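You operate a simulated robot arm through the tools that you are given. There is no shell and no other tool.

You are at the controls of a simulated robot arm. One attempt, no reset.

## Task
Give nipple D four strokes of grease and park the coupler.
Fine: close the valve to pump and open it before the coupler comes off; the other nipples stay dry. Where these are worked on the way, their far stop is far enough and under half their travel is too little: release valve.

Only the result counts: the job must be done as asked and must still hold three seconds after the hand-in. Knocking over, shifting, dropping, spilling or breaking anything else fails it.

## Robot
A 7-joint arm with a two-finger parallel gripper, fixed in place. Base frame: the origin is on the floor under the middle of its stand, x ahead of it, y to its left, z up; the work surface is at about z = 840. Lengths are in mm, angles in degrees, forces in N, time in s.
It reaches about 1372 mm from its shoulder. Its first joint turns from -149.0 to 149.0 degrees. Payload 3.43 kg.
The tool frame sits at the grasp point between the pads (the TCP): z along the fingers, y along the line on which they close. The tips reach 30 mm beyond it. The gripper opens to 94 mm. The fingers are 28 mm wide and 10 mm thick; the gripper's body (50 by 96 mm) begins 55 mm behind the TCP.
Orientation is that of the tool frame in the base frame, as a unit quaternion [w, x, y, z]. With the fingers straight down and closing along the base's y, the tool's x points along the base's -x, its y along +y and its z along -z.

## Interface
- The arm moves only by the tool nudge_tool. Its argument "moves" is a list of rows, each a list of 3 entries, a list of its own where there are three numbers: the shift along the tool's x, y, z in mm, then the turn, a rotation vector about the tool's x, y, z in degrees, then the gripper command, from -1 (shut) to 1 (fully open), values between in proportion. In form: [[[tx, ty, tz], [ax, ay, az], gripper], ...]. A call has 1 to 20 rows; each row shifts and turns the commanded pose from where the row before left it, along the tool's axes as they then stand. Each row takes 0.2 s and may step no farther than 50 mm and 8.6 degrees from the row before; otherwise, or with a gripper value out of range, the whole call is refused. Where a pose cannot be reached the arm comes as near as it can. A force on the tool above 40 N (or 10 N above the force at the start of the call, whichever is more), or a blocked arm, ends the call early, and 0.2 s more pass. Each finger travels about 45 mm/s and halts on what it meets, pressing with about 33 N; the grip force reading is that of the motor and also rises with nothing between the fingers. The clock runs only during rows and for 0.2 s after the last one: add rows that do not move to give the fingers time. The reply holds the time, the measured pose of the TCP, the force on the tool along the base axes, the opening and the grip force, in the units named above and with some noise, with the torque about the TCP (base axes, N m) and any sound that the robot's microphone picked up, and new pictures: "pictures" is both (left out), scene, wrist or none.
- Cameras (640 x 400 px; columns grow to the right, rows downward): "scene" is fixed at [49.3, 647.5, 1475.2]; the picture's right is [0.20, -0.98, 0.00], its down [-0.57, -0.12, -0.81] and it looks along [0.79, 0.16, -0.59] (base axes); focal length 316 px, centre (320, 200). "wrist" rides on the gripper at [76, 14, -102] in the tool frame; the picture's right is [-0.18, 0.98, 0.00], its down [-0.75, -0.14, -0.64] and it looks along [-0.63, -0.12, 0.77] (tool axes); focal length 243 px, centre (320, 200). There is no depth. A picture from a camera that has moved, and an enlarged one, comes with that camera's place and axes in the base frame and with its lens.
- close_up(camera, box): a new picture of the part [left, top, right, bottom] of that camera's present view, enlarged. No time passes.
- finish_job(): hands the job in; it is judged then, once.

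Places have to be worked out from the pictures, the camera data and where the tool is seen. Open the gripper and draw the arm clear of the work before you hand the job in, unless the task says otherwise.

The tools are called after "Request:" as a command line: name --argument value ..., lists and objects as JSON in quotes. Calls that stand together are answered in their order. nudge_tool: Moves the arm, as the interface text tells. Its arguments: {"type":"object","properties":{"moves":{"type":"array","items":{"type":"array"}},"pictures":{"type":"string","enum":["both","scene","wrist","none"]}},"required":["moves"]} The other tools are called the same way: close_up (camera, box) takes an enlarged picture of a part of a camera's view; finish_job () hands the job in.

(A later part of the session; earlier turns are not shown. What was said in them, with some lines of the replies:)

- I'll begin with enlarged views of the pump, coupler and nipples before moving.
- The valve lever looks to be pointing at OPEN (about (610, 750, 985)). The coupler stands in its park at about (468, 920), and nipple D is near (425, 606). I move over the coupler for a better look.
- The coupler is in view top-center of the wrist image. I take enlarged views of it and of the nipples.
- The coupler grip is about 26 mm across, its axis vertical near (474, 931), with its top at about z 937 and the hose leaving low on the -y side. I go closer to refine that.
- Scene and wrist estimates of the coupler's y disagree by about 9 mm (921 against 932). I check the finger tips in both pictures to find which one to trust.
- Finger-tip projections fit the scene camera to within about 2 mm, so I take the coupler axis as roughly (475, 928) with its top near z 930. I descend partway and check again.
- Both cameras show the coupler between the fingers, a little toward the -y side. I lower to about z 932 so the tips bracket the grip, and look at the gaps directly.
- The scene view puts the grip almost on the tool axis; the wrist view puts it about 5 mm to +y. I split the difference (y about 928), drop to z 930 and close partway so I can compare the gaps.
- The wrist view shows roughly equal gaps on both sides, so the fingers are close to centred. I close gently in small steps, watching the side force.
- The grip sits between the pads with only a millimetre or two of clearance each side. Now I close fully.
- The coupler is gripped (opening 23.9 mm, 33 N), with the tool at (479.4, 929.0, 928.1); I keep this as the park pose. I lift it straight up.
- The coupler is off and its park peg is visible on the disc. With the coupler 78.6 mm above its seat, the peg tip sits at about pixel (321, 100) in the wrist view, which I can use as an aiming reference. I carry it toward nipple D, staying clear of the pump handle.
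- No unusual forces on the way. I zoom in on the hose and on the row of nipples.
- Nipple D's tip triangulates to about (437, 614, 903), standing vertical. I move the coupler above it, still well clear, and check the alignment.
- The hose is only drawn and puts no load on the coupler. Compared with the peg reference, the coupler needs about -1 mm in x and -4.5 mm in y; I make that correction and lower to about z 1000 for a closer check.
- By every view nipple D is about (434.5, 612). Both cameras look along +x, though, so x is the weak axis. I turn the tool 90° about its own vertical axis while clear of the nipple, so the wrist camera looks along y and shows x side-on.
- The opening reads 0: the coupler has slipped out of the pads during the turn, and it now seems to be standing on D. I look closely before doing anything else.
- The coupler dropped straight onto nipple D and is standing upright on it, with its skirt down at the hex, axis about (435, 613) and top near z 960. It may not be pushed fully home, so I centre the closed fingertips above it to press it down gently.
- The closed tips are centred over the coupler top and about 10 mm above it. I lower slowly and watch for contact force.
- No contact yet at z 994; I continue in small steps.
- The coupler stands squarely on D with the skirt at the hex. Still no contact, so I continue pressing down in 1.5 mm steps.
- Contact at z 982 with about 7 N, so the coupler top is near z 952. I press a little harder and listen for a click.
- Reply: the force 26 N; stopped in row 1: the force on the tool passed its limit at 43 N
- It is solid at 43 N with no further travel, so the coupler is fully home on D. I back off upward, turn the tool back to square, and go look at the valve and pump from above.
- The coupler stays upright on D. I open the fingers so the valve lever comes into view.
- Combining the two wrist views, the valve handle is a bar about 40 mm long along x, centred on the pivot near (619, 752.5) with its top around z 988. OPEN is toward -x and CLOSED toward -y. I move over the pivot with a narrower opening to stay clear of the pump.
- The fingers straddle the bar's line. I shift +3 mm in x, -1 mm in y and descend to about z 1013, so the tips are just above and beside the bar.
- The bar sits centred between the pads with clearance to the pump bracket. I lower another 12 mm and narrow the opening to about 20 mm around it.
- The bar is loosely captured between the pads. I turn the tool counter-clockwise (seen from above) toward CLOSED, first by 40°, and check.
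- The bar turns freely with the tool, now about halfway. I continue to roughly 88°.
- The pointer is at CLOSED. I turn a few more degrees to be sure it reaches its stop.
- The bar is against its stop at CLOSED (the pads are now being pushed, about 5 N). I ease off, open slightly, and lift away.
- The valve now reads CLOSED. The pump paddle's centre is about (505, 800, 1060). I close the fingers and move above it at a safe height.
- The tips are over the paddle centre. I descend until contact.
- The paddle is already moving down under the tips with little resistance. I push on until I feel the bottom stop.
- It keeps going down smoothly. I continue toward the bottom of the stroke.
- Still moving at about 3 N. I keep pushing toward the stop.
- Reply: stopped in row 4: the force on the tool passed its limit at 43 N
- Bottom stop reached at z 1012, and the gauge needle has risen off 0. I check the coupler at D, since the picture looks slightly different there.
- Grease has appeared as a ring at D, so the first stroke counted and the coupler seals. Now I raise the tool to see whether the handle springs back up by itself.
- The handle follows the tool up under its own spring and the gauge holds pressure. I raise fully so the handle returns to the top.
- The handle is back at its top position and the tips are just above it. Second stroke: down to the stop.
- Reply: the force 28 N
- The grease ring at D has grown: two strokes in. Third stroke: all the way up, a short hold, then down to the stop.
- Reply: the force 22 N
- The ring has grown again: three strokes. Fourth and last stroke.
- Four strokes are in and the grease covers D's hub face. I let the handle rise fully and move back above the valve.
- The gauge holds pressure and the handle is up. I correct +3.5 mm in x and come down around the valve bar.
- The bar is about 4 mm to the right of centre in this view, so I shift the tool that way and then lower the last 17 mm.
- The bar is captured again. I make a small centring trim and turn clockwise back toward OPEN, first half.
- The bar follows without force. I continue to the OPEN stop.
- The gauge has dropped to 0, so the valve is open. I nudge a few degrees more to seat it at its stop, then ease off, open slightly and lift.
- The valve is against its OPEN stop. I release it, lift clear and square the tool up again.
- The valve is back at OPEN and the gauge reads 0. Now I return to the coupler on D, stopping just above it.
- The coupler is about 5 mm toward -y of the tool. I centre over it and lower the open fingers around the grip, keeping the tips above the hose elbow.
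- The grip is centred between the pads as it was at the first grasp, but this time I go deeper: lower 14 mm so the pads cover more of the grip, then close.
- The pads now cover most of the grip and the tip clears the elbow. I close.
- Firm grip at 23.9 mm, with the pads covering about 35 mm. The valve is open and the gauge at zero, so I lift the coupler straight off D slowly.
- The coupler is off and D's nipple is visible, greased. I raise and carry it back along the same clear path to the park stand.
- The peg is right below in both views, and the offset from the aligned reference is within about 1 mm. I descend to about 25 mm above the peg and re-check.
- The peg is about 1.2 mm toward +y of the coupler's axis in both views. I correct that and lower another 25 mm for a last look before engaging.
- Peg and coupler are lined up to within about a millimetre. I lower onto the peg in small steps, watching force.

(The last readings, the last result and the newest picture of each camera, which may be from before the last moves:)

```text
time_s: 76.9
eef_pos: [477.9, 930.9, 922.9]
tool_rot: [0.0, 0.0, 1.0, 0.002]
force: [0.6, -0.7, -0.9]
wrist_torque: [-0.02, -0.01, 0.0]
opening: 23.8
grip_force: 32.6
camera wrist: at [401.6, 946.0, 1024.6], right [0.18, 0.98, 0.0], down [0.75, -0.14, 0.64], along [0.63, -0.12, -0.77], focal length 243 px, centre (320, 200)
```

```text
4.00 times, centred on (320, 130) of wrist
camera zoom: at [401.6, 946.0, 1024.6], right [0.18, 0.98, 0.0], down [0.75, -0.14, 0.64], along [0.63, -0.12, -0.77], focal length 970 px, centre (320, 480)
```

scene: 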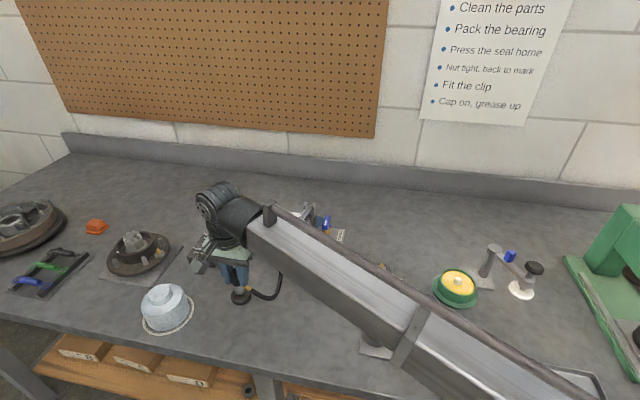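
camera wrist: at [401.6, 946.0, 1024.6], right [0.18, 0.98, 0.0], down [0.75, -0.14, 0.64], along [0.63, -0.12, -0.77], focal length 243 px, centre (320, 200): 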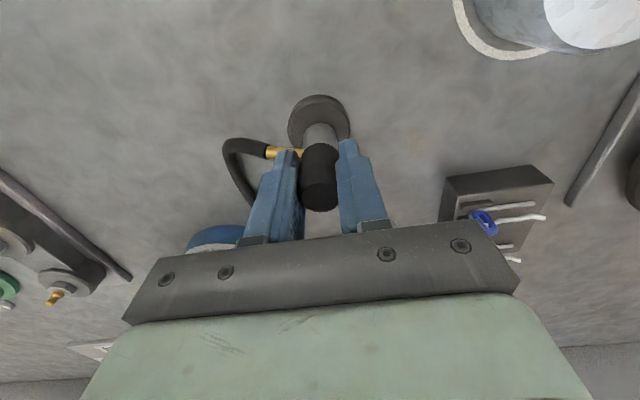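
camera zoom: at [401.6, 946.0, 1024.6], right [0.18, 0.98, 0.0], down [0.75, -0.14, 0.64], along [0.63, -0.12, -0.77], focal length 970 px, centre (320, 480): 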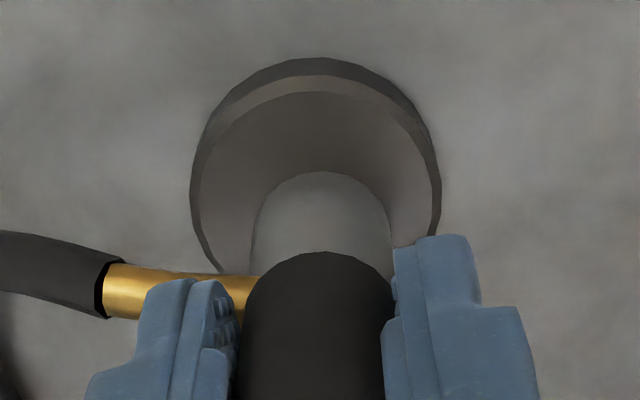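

No resistance, and the coupler bottom is now at the peg. I continue in smaller steps.

Request:
nudge_tool --moves '[[[0, 0, 2.5], [0, 0, 0], -1], [[0, 0, 2.5], [0, 0, 0], -1]]' --pictures "none"

Request:
nudge_tool --moves '[[[0, 0, 1.5], [0, 0, 0], -1], [[0, 0, 1.5], [0, 0, 0], -1]]' --pictures "both"

Request:
close_up --camera "scene" --box '[210, 240, 280, 310]'

Request:
close_up --camera "wrist" --box '[260, 80, 380, 180]'

```text
time_s: 77.5
eef_pos: [478.6, 930.4, 918.8]
tool_rot: [0.0, 0.0, 1.0, 0.0]
force: [0.5, 1.5, -1.3]
wrist_torque: [0.03, -0.02, 0.03]
opening: 23.8
grip_force: 33.3
```

```text
time_s: 78.1
eef_pos: [477.8, 931.9, 917.7]
tool_rot: [0.0, 0.0, 1.0, 0.001]
force: [1.6, -0.2, 4.2]
wrist_torque: [-0.03, 0.03, 0.01]
opening: 24.0
grip_force: 32.6
camera wrist: at [401.4, 946.6, 1017.2], right [0.18, 0.98, 0.0], down [0.75, -0.14, 0.64], along [0.63, -0.12, -0.77], focal length 243 px, centre (320, 200)
```

scene: 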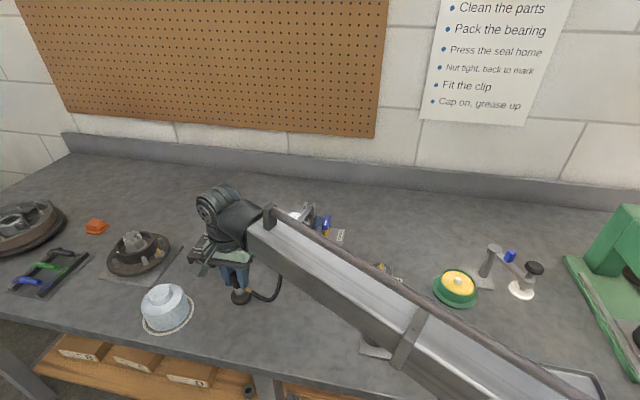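
wrist: 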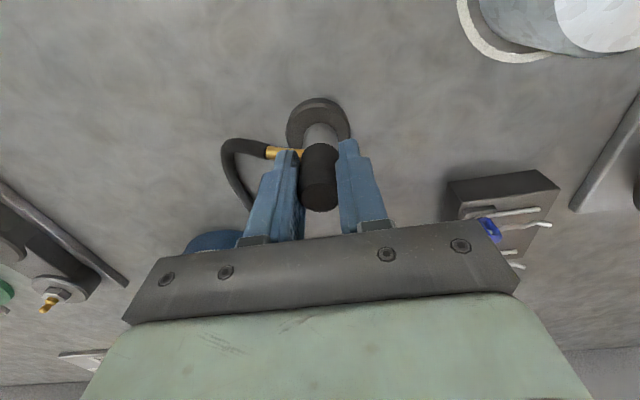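

```text
5.71 times, centred on (245, 275) of scene
camera zoom: at [49.3, 647.5, 1475.2], right [0.2, -0.98, 0.0], down [-0.57, -0.12, -0.81], along [0.79, 0.16, -0.59], focal length 1806 px, centre (749, -229)
```

zoom: 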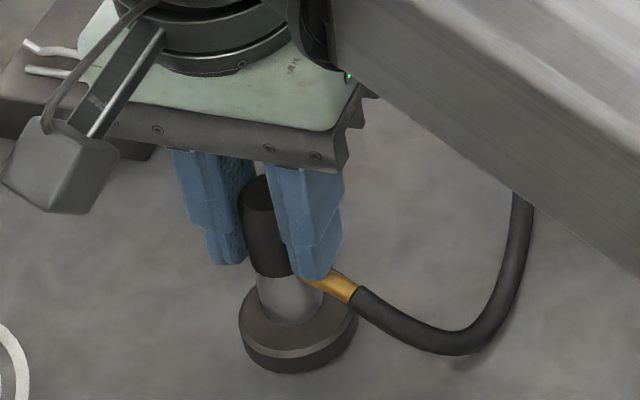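

```text
4.00 times, centred on (320, 130) of wrist
camera zoom: at [401.4, 946.6, 1017.2], right [0.18, 0.98, 0.0], down [0.75, -0.14, 0.64], along [0.63, -0.12, -0.77], focal length 970 px, centre (320, 480)
```

zoom: 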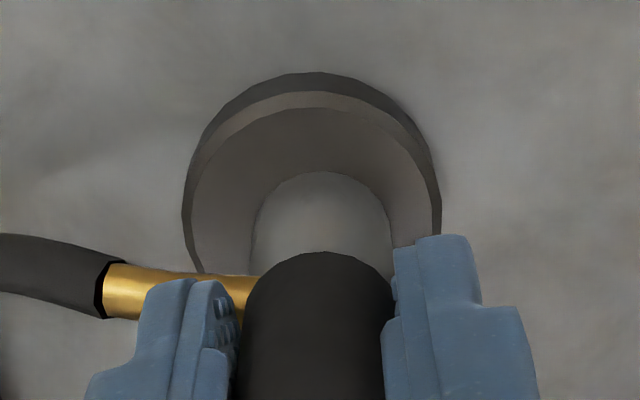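

Light contact (4 N) at z 917. I compare with the original parked picture using the same crop.

Request:
close_up --camera "scene" --box '[220, 250, 300, 310]'

Request:
nudge_tool --moves '[[[0, 0, 1], [0, 0, 0], -1]]' --pictures "none"

```text
6.67 times, centred on (260, 280) of scene
camera zoom: at [49.3, 647.5, 1475.2], right [0.2, -0.98, 0.0], down [-0.57, -0.12, -0.81], along [0.79, 0.16, -0.59], focal length 2107 px, centre (720, -333)
```

zoom: 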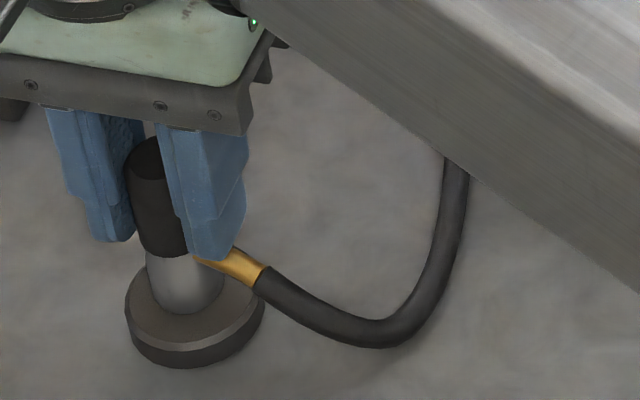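

```text
time_s: 78.5
eef_pos: [477.4, 932.7, 916.1]
tool_rot: [0.001, 0.0, 1.0, 0.001]
force: [3.4, 3.0, 14.5]
wrist_torque: [0.03, -0.18, 0.02]
opening: 24.2
grip_force: 32.9
```

Relative to the disc, the skirt now sits where it did originally and the contact is stiff, so the coupler is seated on the peg. I relieve the pressure and open the fingers gradually.

Request:
nudge_tool --moves '[[[0, 0, -1], [0, 0, 0], -1], [[0, 0, 0], [0, 0, 0], -0.45], [[0, 0, 0], [0, 0, 0], -0.4], [[0, 0, 0], [0, 0, 0], -0.3], [[0, 0, 0], [0, 0, 0], -0.2]]' --pictures "both"

Request:
close_up --camera "scene" --box '[220, 250, 300, 310]'

Request:
close_up --camera "wrist" --box '[240, 80, 400, 220]'

```text
time_s: 79.7
eef_pos: [478.0, 930.6, 916.6]
tool_rot: [0.0, 0.0, 1.0, 0.0]
force: [-0.2, -0.8, -0.2]
wrist_torque: [0.01, 0.0, 0.02]
opening: 37.5
grip_force: 0.1
camera wrist: at [401.3, 946.7, 1016.8], right [0.18, 0.98, 0.0], down [0.75, -0.14, 0.64], along [0.63, -0.12, -0.77], focal length 243 px, centre (320, 200)
```

scene: 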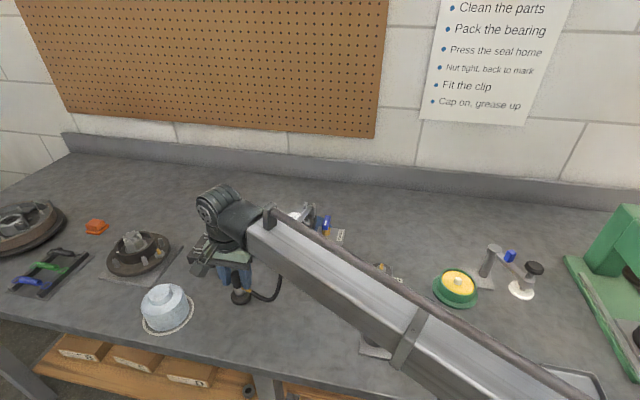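
wrist: 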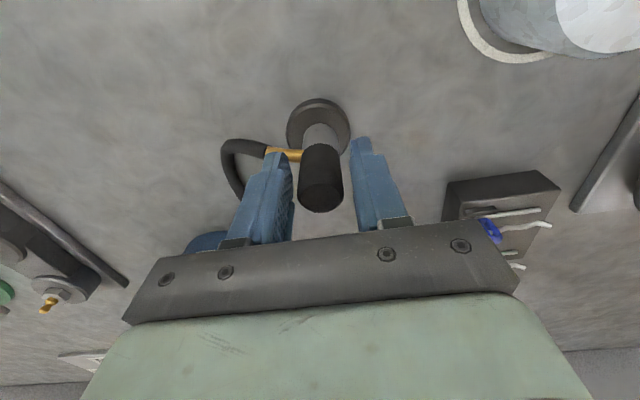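

```text
6.67 times, centred on (260, 280) of scene
camera zoom: at [49.3, 647.5, 1475.2], right [0.2, -0.98, 0.0], down [-0.57, -0.12, -0.81], along [0.79, 0.16, -0.59], focal length 2107 px, centre (720, -333)
```

zoom: 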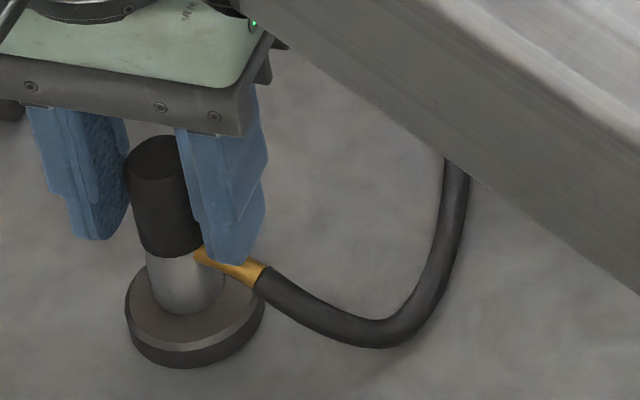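

```text
2.86 times, centred on (320, 150) of wrist
camera zoom: at [401.3, 946.7, 1016.8], right [0.18, 0.98, 0.0], down [0.75, -0.14, 0.64], along [0.63, -0.12, -0.77], focal length 693 px, centre (320, 343)
```

zoom: 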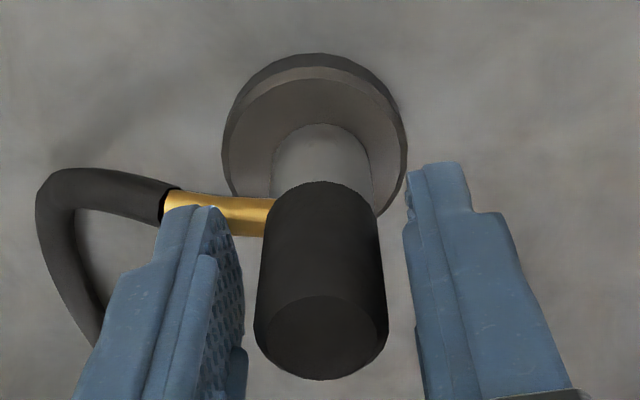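

The coupler stands upright on its stand by itself. I open wider and lift away vertically, then compare it with the original view.

Request:
nudge_tool --moves '[[[0, 0, 0], [0, 0, 0], 0], [[0, 0, 0], [0, 0, 0], 0.3], [[0, 0, -10], [0, 0, 0], 0.3], [[0, 0, -20], [0, 0, 0], 0.3], [[0, 0, -30], [0, 0, 0], 0.3], [[0, 0, -40], [0, 0, 0], 0.3], [[0, 0, -40], [0, 0, 0], 0.3], [[0, 0, 0], [0, 0, 0], 0.3]]' --pictures "both"

Request:
close_up --camera "scene" --box '[220, 250, 300, 310]'

Request:
close_up --camera "wrist" --box '[240, 20, 400, 120]'

```text
time_s: 81.5
eef_pos: [477.1, 932.5, 1058.3]
tool_rot: [0.0, -0.001, 1.0, 0.0]
force: [0.1, -0.3, 0.1]
wrist_torque: [0.02, 0.01, -0.01]
opening: 61.0
grip_force: 0.0
camera wrist: at [400.6, 947.3, 1158.7], right [0.18, 0.98, 0.0], down [0.75, -0.14, 0.64], along [0.63, -0.12, -0.77], focal length 243 px, centre (320, 200)
```

scene: 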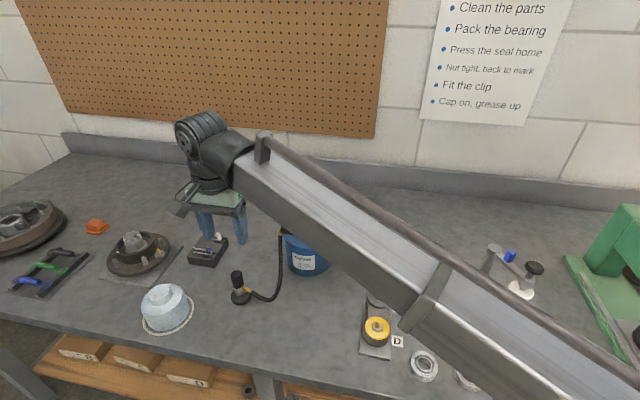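
wrist: 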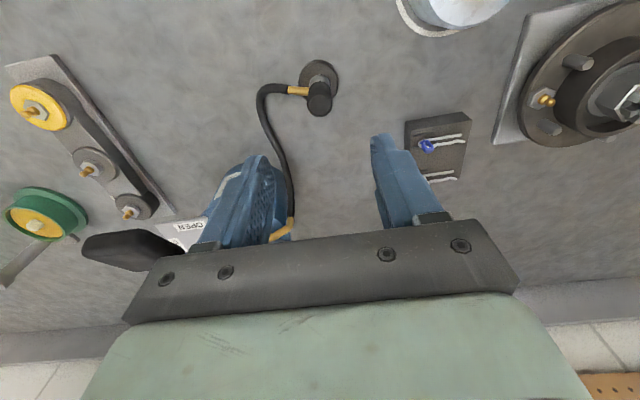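

```text
6.67 times, centred on (260, 280) of scene
camera zoom: at [49.3, 647.5, 1475.2], right [0.2, -0.98, 0.0], down [-0.57, -0.12, -0.81], along [0.79, 0.16, -0.59], focal length 2107 px, centre (720, -333)
```

zoom: 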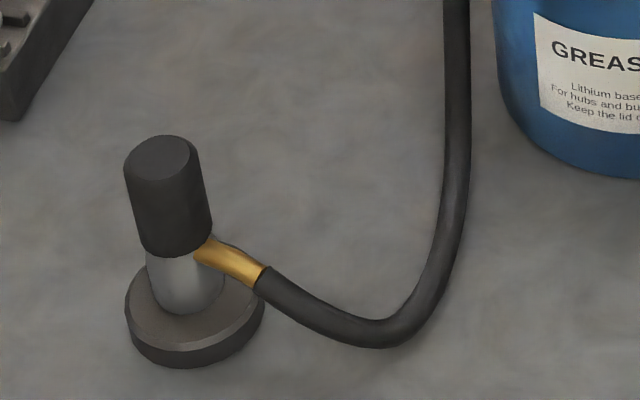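

```text
4.00 times, centred on (320, 70) of wrist
camera zoom: at [400.6, 947.3, 1158.7], right [0.18, 0.98, 0.0], down [0.75, -0.14, 0.64], along [0.63, -0.12, -0.77], focal length 970 px, centre (320, 720)
```

zoom: 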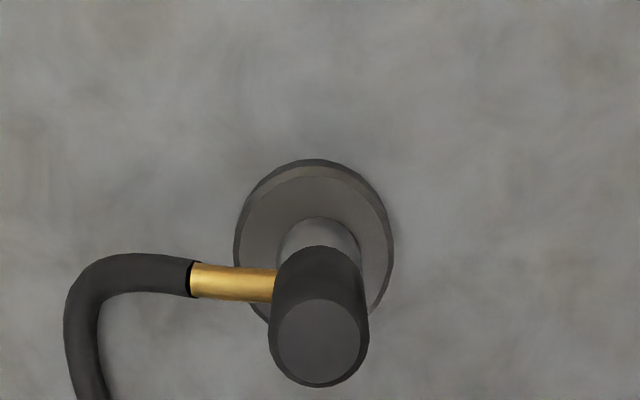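

The coupler is back on its peg within a millimetre or so of its original place, upright. I open the gripper fully, raise the arm well clear, and do a final check of everything.

Request:
nudge_tool --moves '[[[0, 0, -40], [0, 0, 0], 1], [[0, 0, -40], [0, 0, 0], 1], [[0, 0, -40], [0, 0, 0], 1], [[-20, -20, -30], [0, 0, 0], 1], [[-30, -30, -10], [0, 0, 0], 1], [[-30, -30, 0], [0, 0, 0], 1], [[0, 0, 0], [0, 0, 0], 1]]' --pictures "both"

Request:
close_up --camera "scene" --box '[220, 190, 420, 345]'

Request:
close_up --camera "scene" --box '[345, 250, 415, 350]'

Request:
close_up --camera "scene" --box '[220, 250, 300, 310]'

```text
time_s: 83.1
eef_pos: [559.7, 848.5, 1216.2]
tool_rot: [0.0, 0.0, 1.0, 0.001]
force: [-0.4, -1.1, 0.0]
wrist_torque: [-0.02, 0.0, -0.03]
opening: 93.9
grip_force: 0.1
camera wrist: at [482.9, 864.0, 1317.3], right [0.18, 0.98, 0.0], down [0.75, -0.14, 0.64], along [0.63, -0.12, -0.77], focal length 243 px, centre (320, 200)
```

scene: 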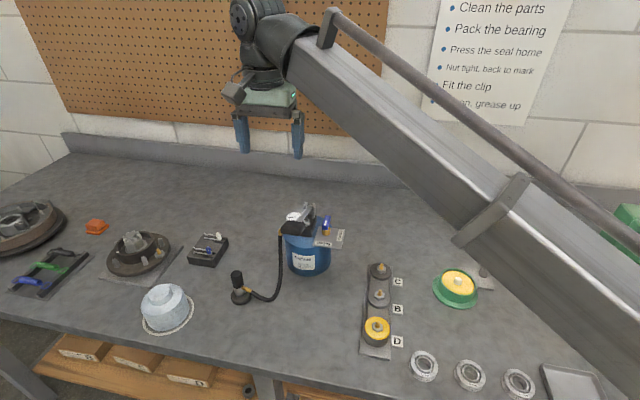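
wrist: 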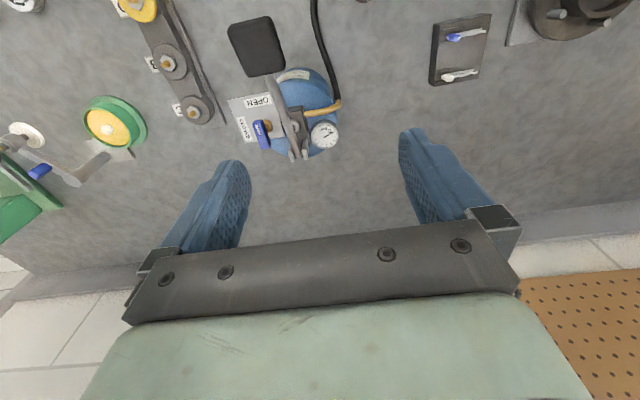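

```text
2.58 times, centred on (320, 268) of scene
camera zoom: at [49.3, 647.5, 1475.2], right [0.2, -0.98, 0.0], down [-0.57, -0.12, -0.81], along [0.79, 0.16, -0.59], focal length 816 px, centre (320, 26)
```

zoom: 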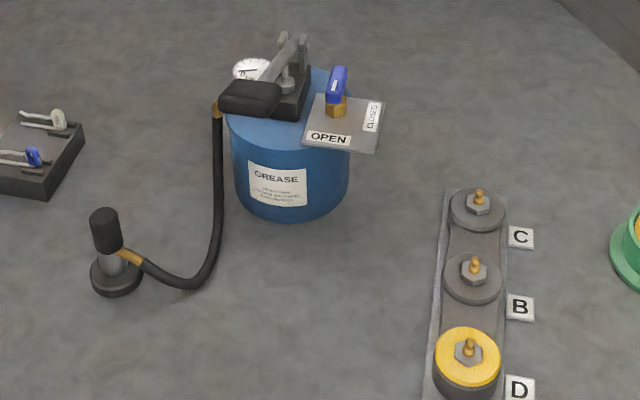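

```text
4.00 times, centred on (380, 300) of scene
camera zoom: at [49.3, 647.5, 1475.2], right [0.2, -0.98, 0.0], down [-0.57, -0.12, -0.81], along [0.79, 0.16, -0.59], focal length 1264 px, centre (80, -200)
```

zoom: 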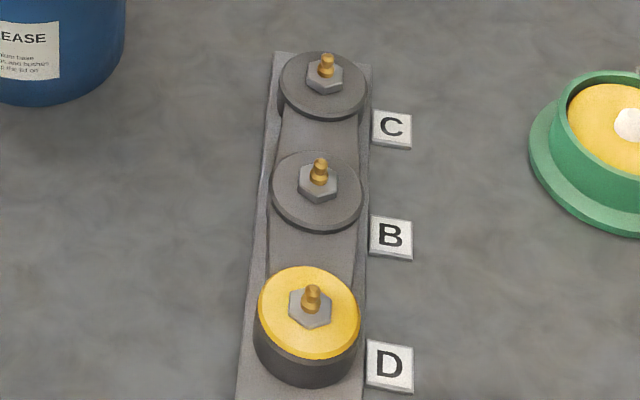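

```text
6.67 times, centred on (260, 280) of scene
camera zoom: at [49.3, 647.5, 1475.2], right [0.2, -0.98, 0.0], down [-0.57, -0.12, -0.81], along [0.79, 0.16, -0.59], focal length 2107 px, centre (720, -333)
```

zoom: 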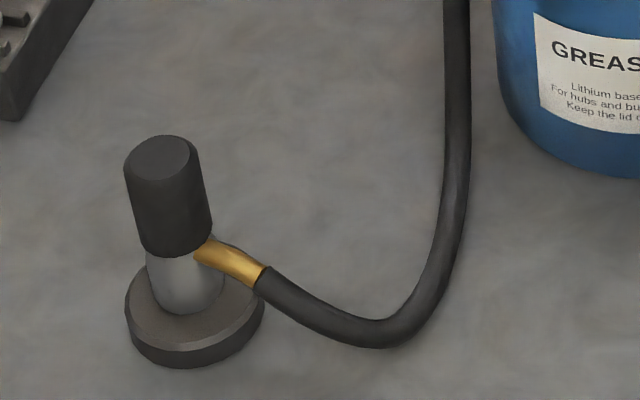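

Final state:
- **Nipples:** D has its four strokes of grease; B and C are dry.
- **Pump and valve:** the valve is open, the gauge reads 0 and the handle is up.
- **Coupler and arm:** the coupler stands on its park peg, the gripper is open and the arm is clear.

I hand the job in.

Request:
finish_job

```text
The job is handed in.
```

I gave nipple D four strokes of grease, opened the valve, and parked the coupler; the job is handed in.

- **Grease:** the grease ring at D grew with each of the four full strokes. B and C stayed dry.
- **Valve:** I closed it to its stop before pumping. I opened it to its stop before the coupler came off, and the gauge had dropped to 0 by then.
- **Slip at D:** while I was turning the tool above D, the coupler slipped out of the gripper. It dropped about 25–35 mm straight onto D's nipple and landed upright. I pressed it down to about 43 N to be sure it was fully on, and it sealed and pumped normally. I saw no damage and nothing else shifted in the pictures.
- **Parking:** the coupler stands upright on its peg, about 1–2 mm from where it started. The hose elbow is turned slightly from its original direction.

The gripper is open and the arm is clear of the work.
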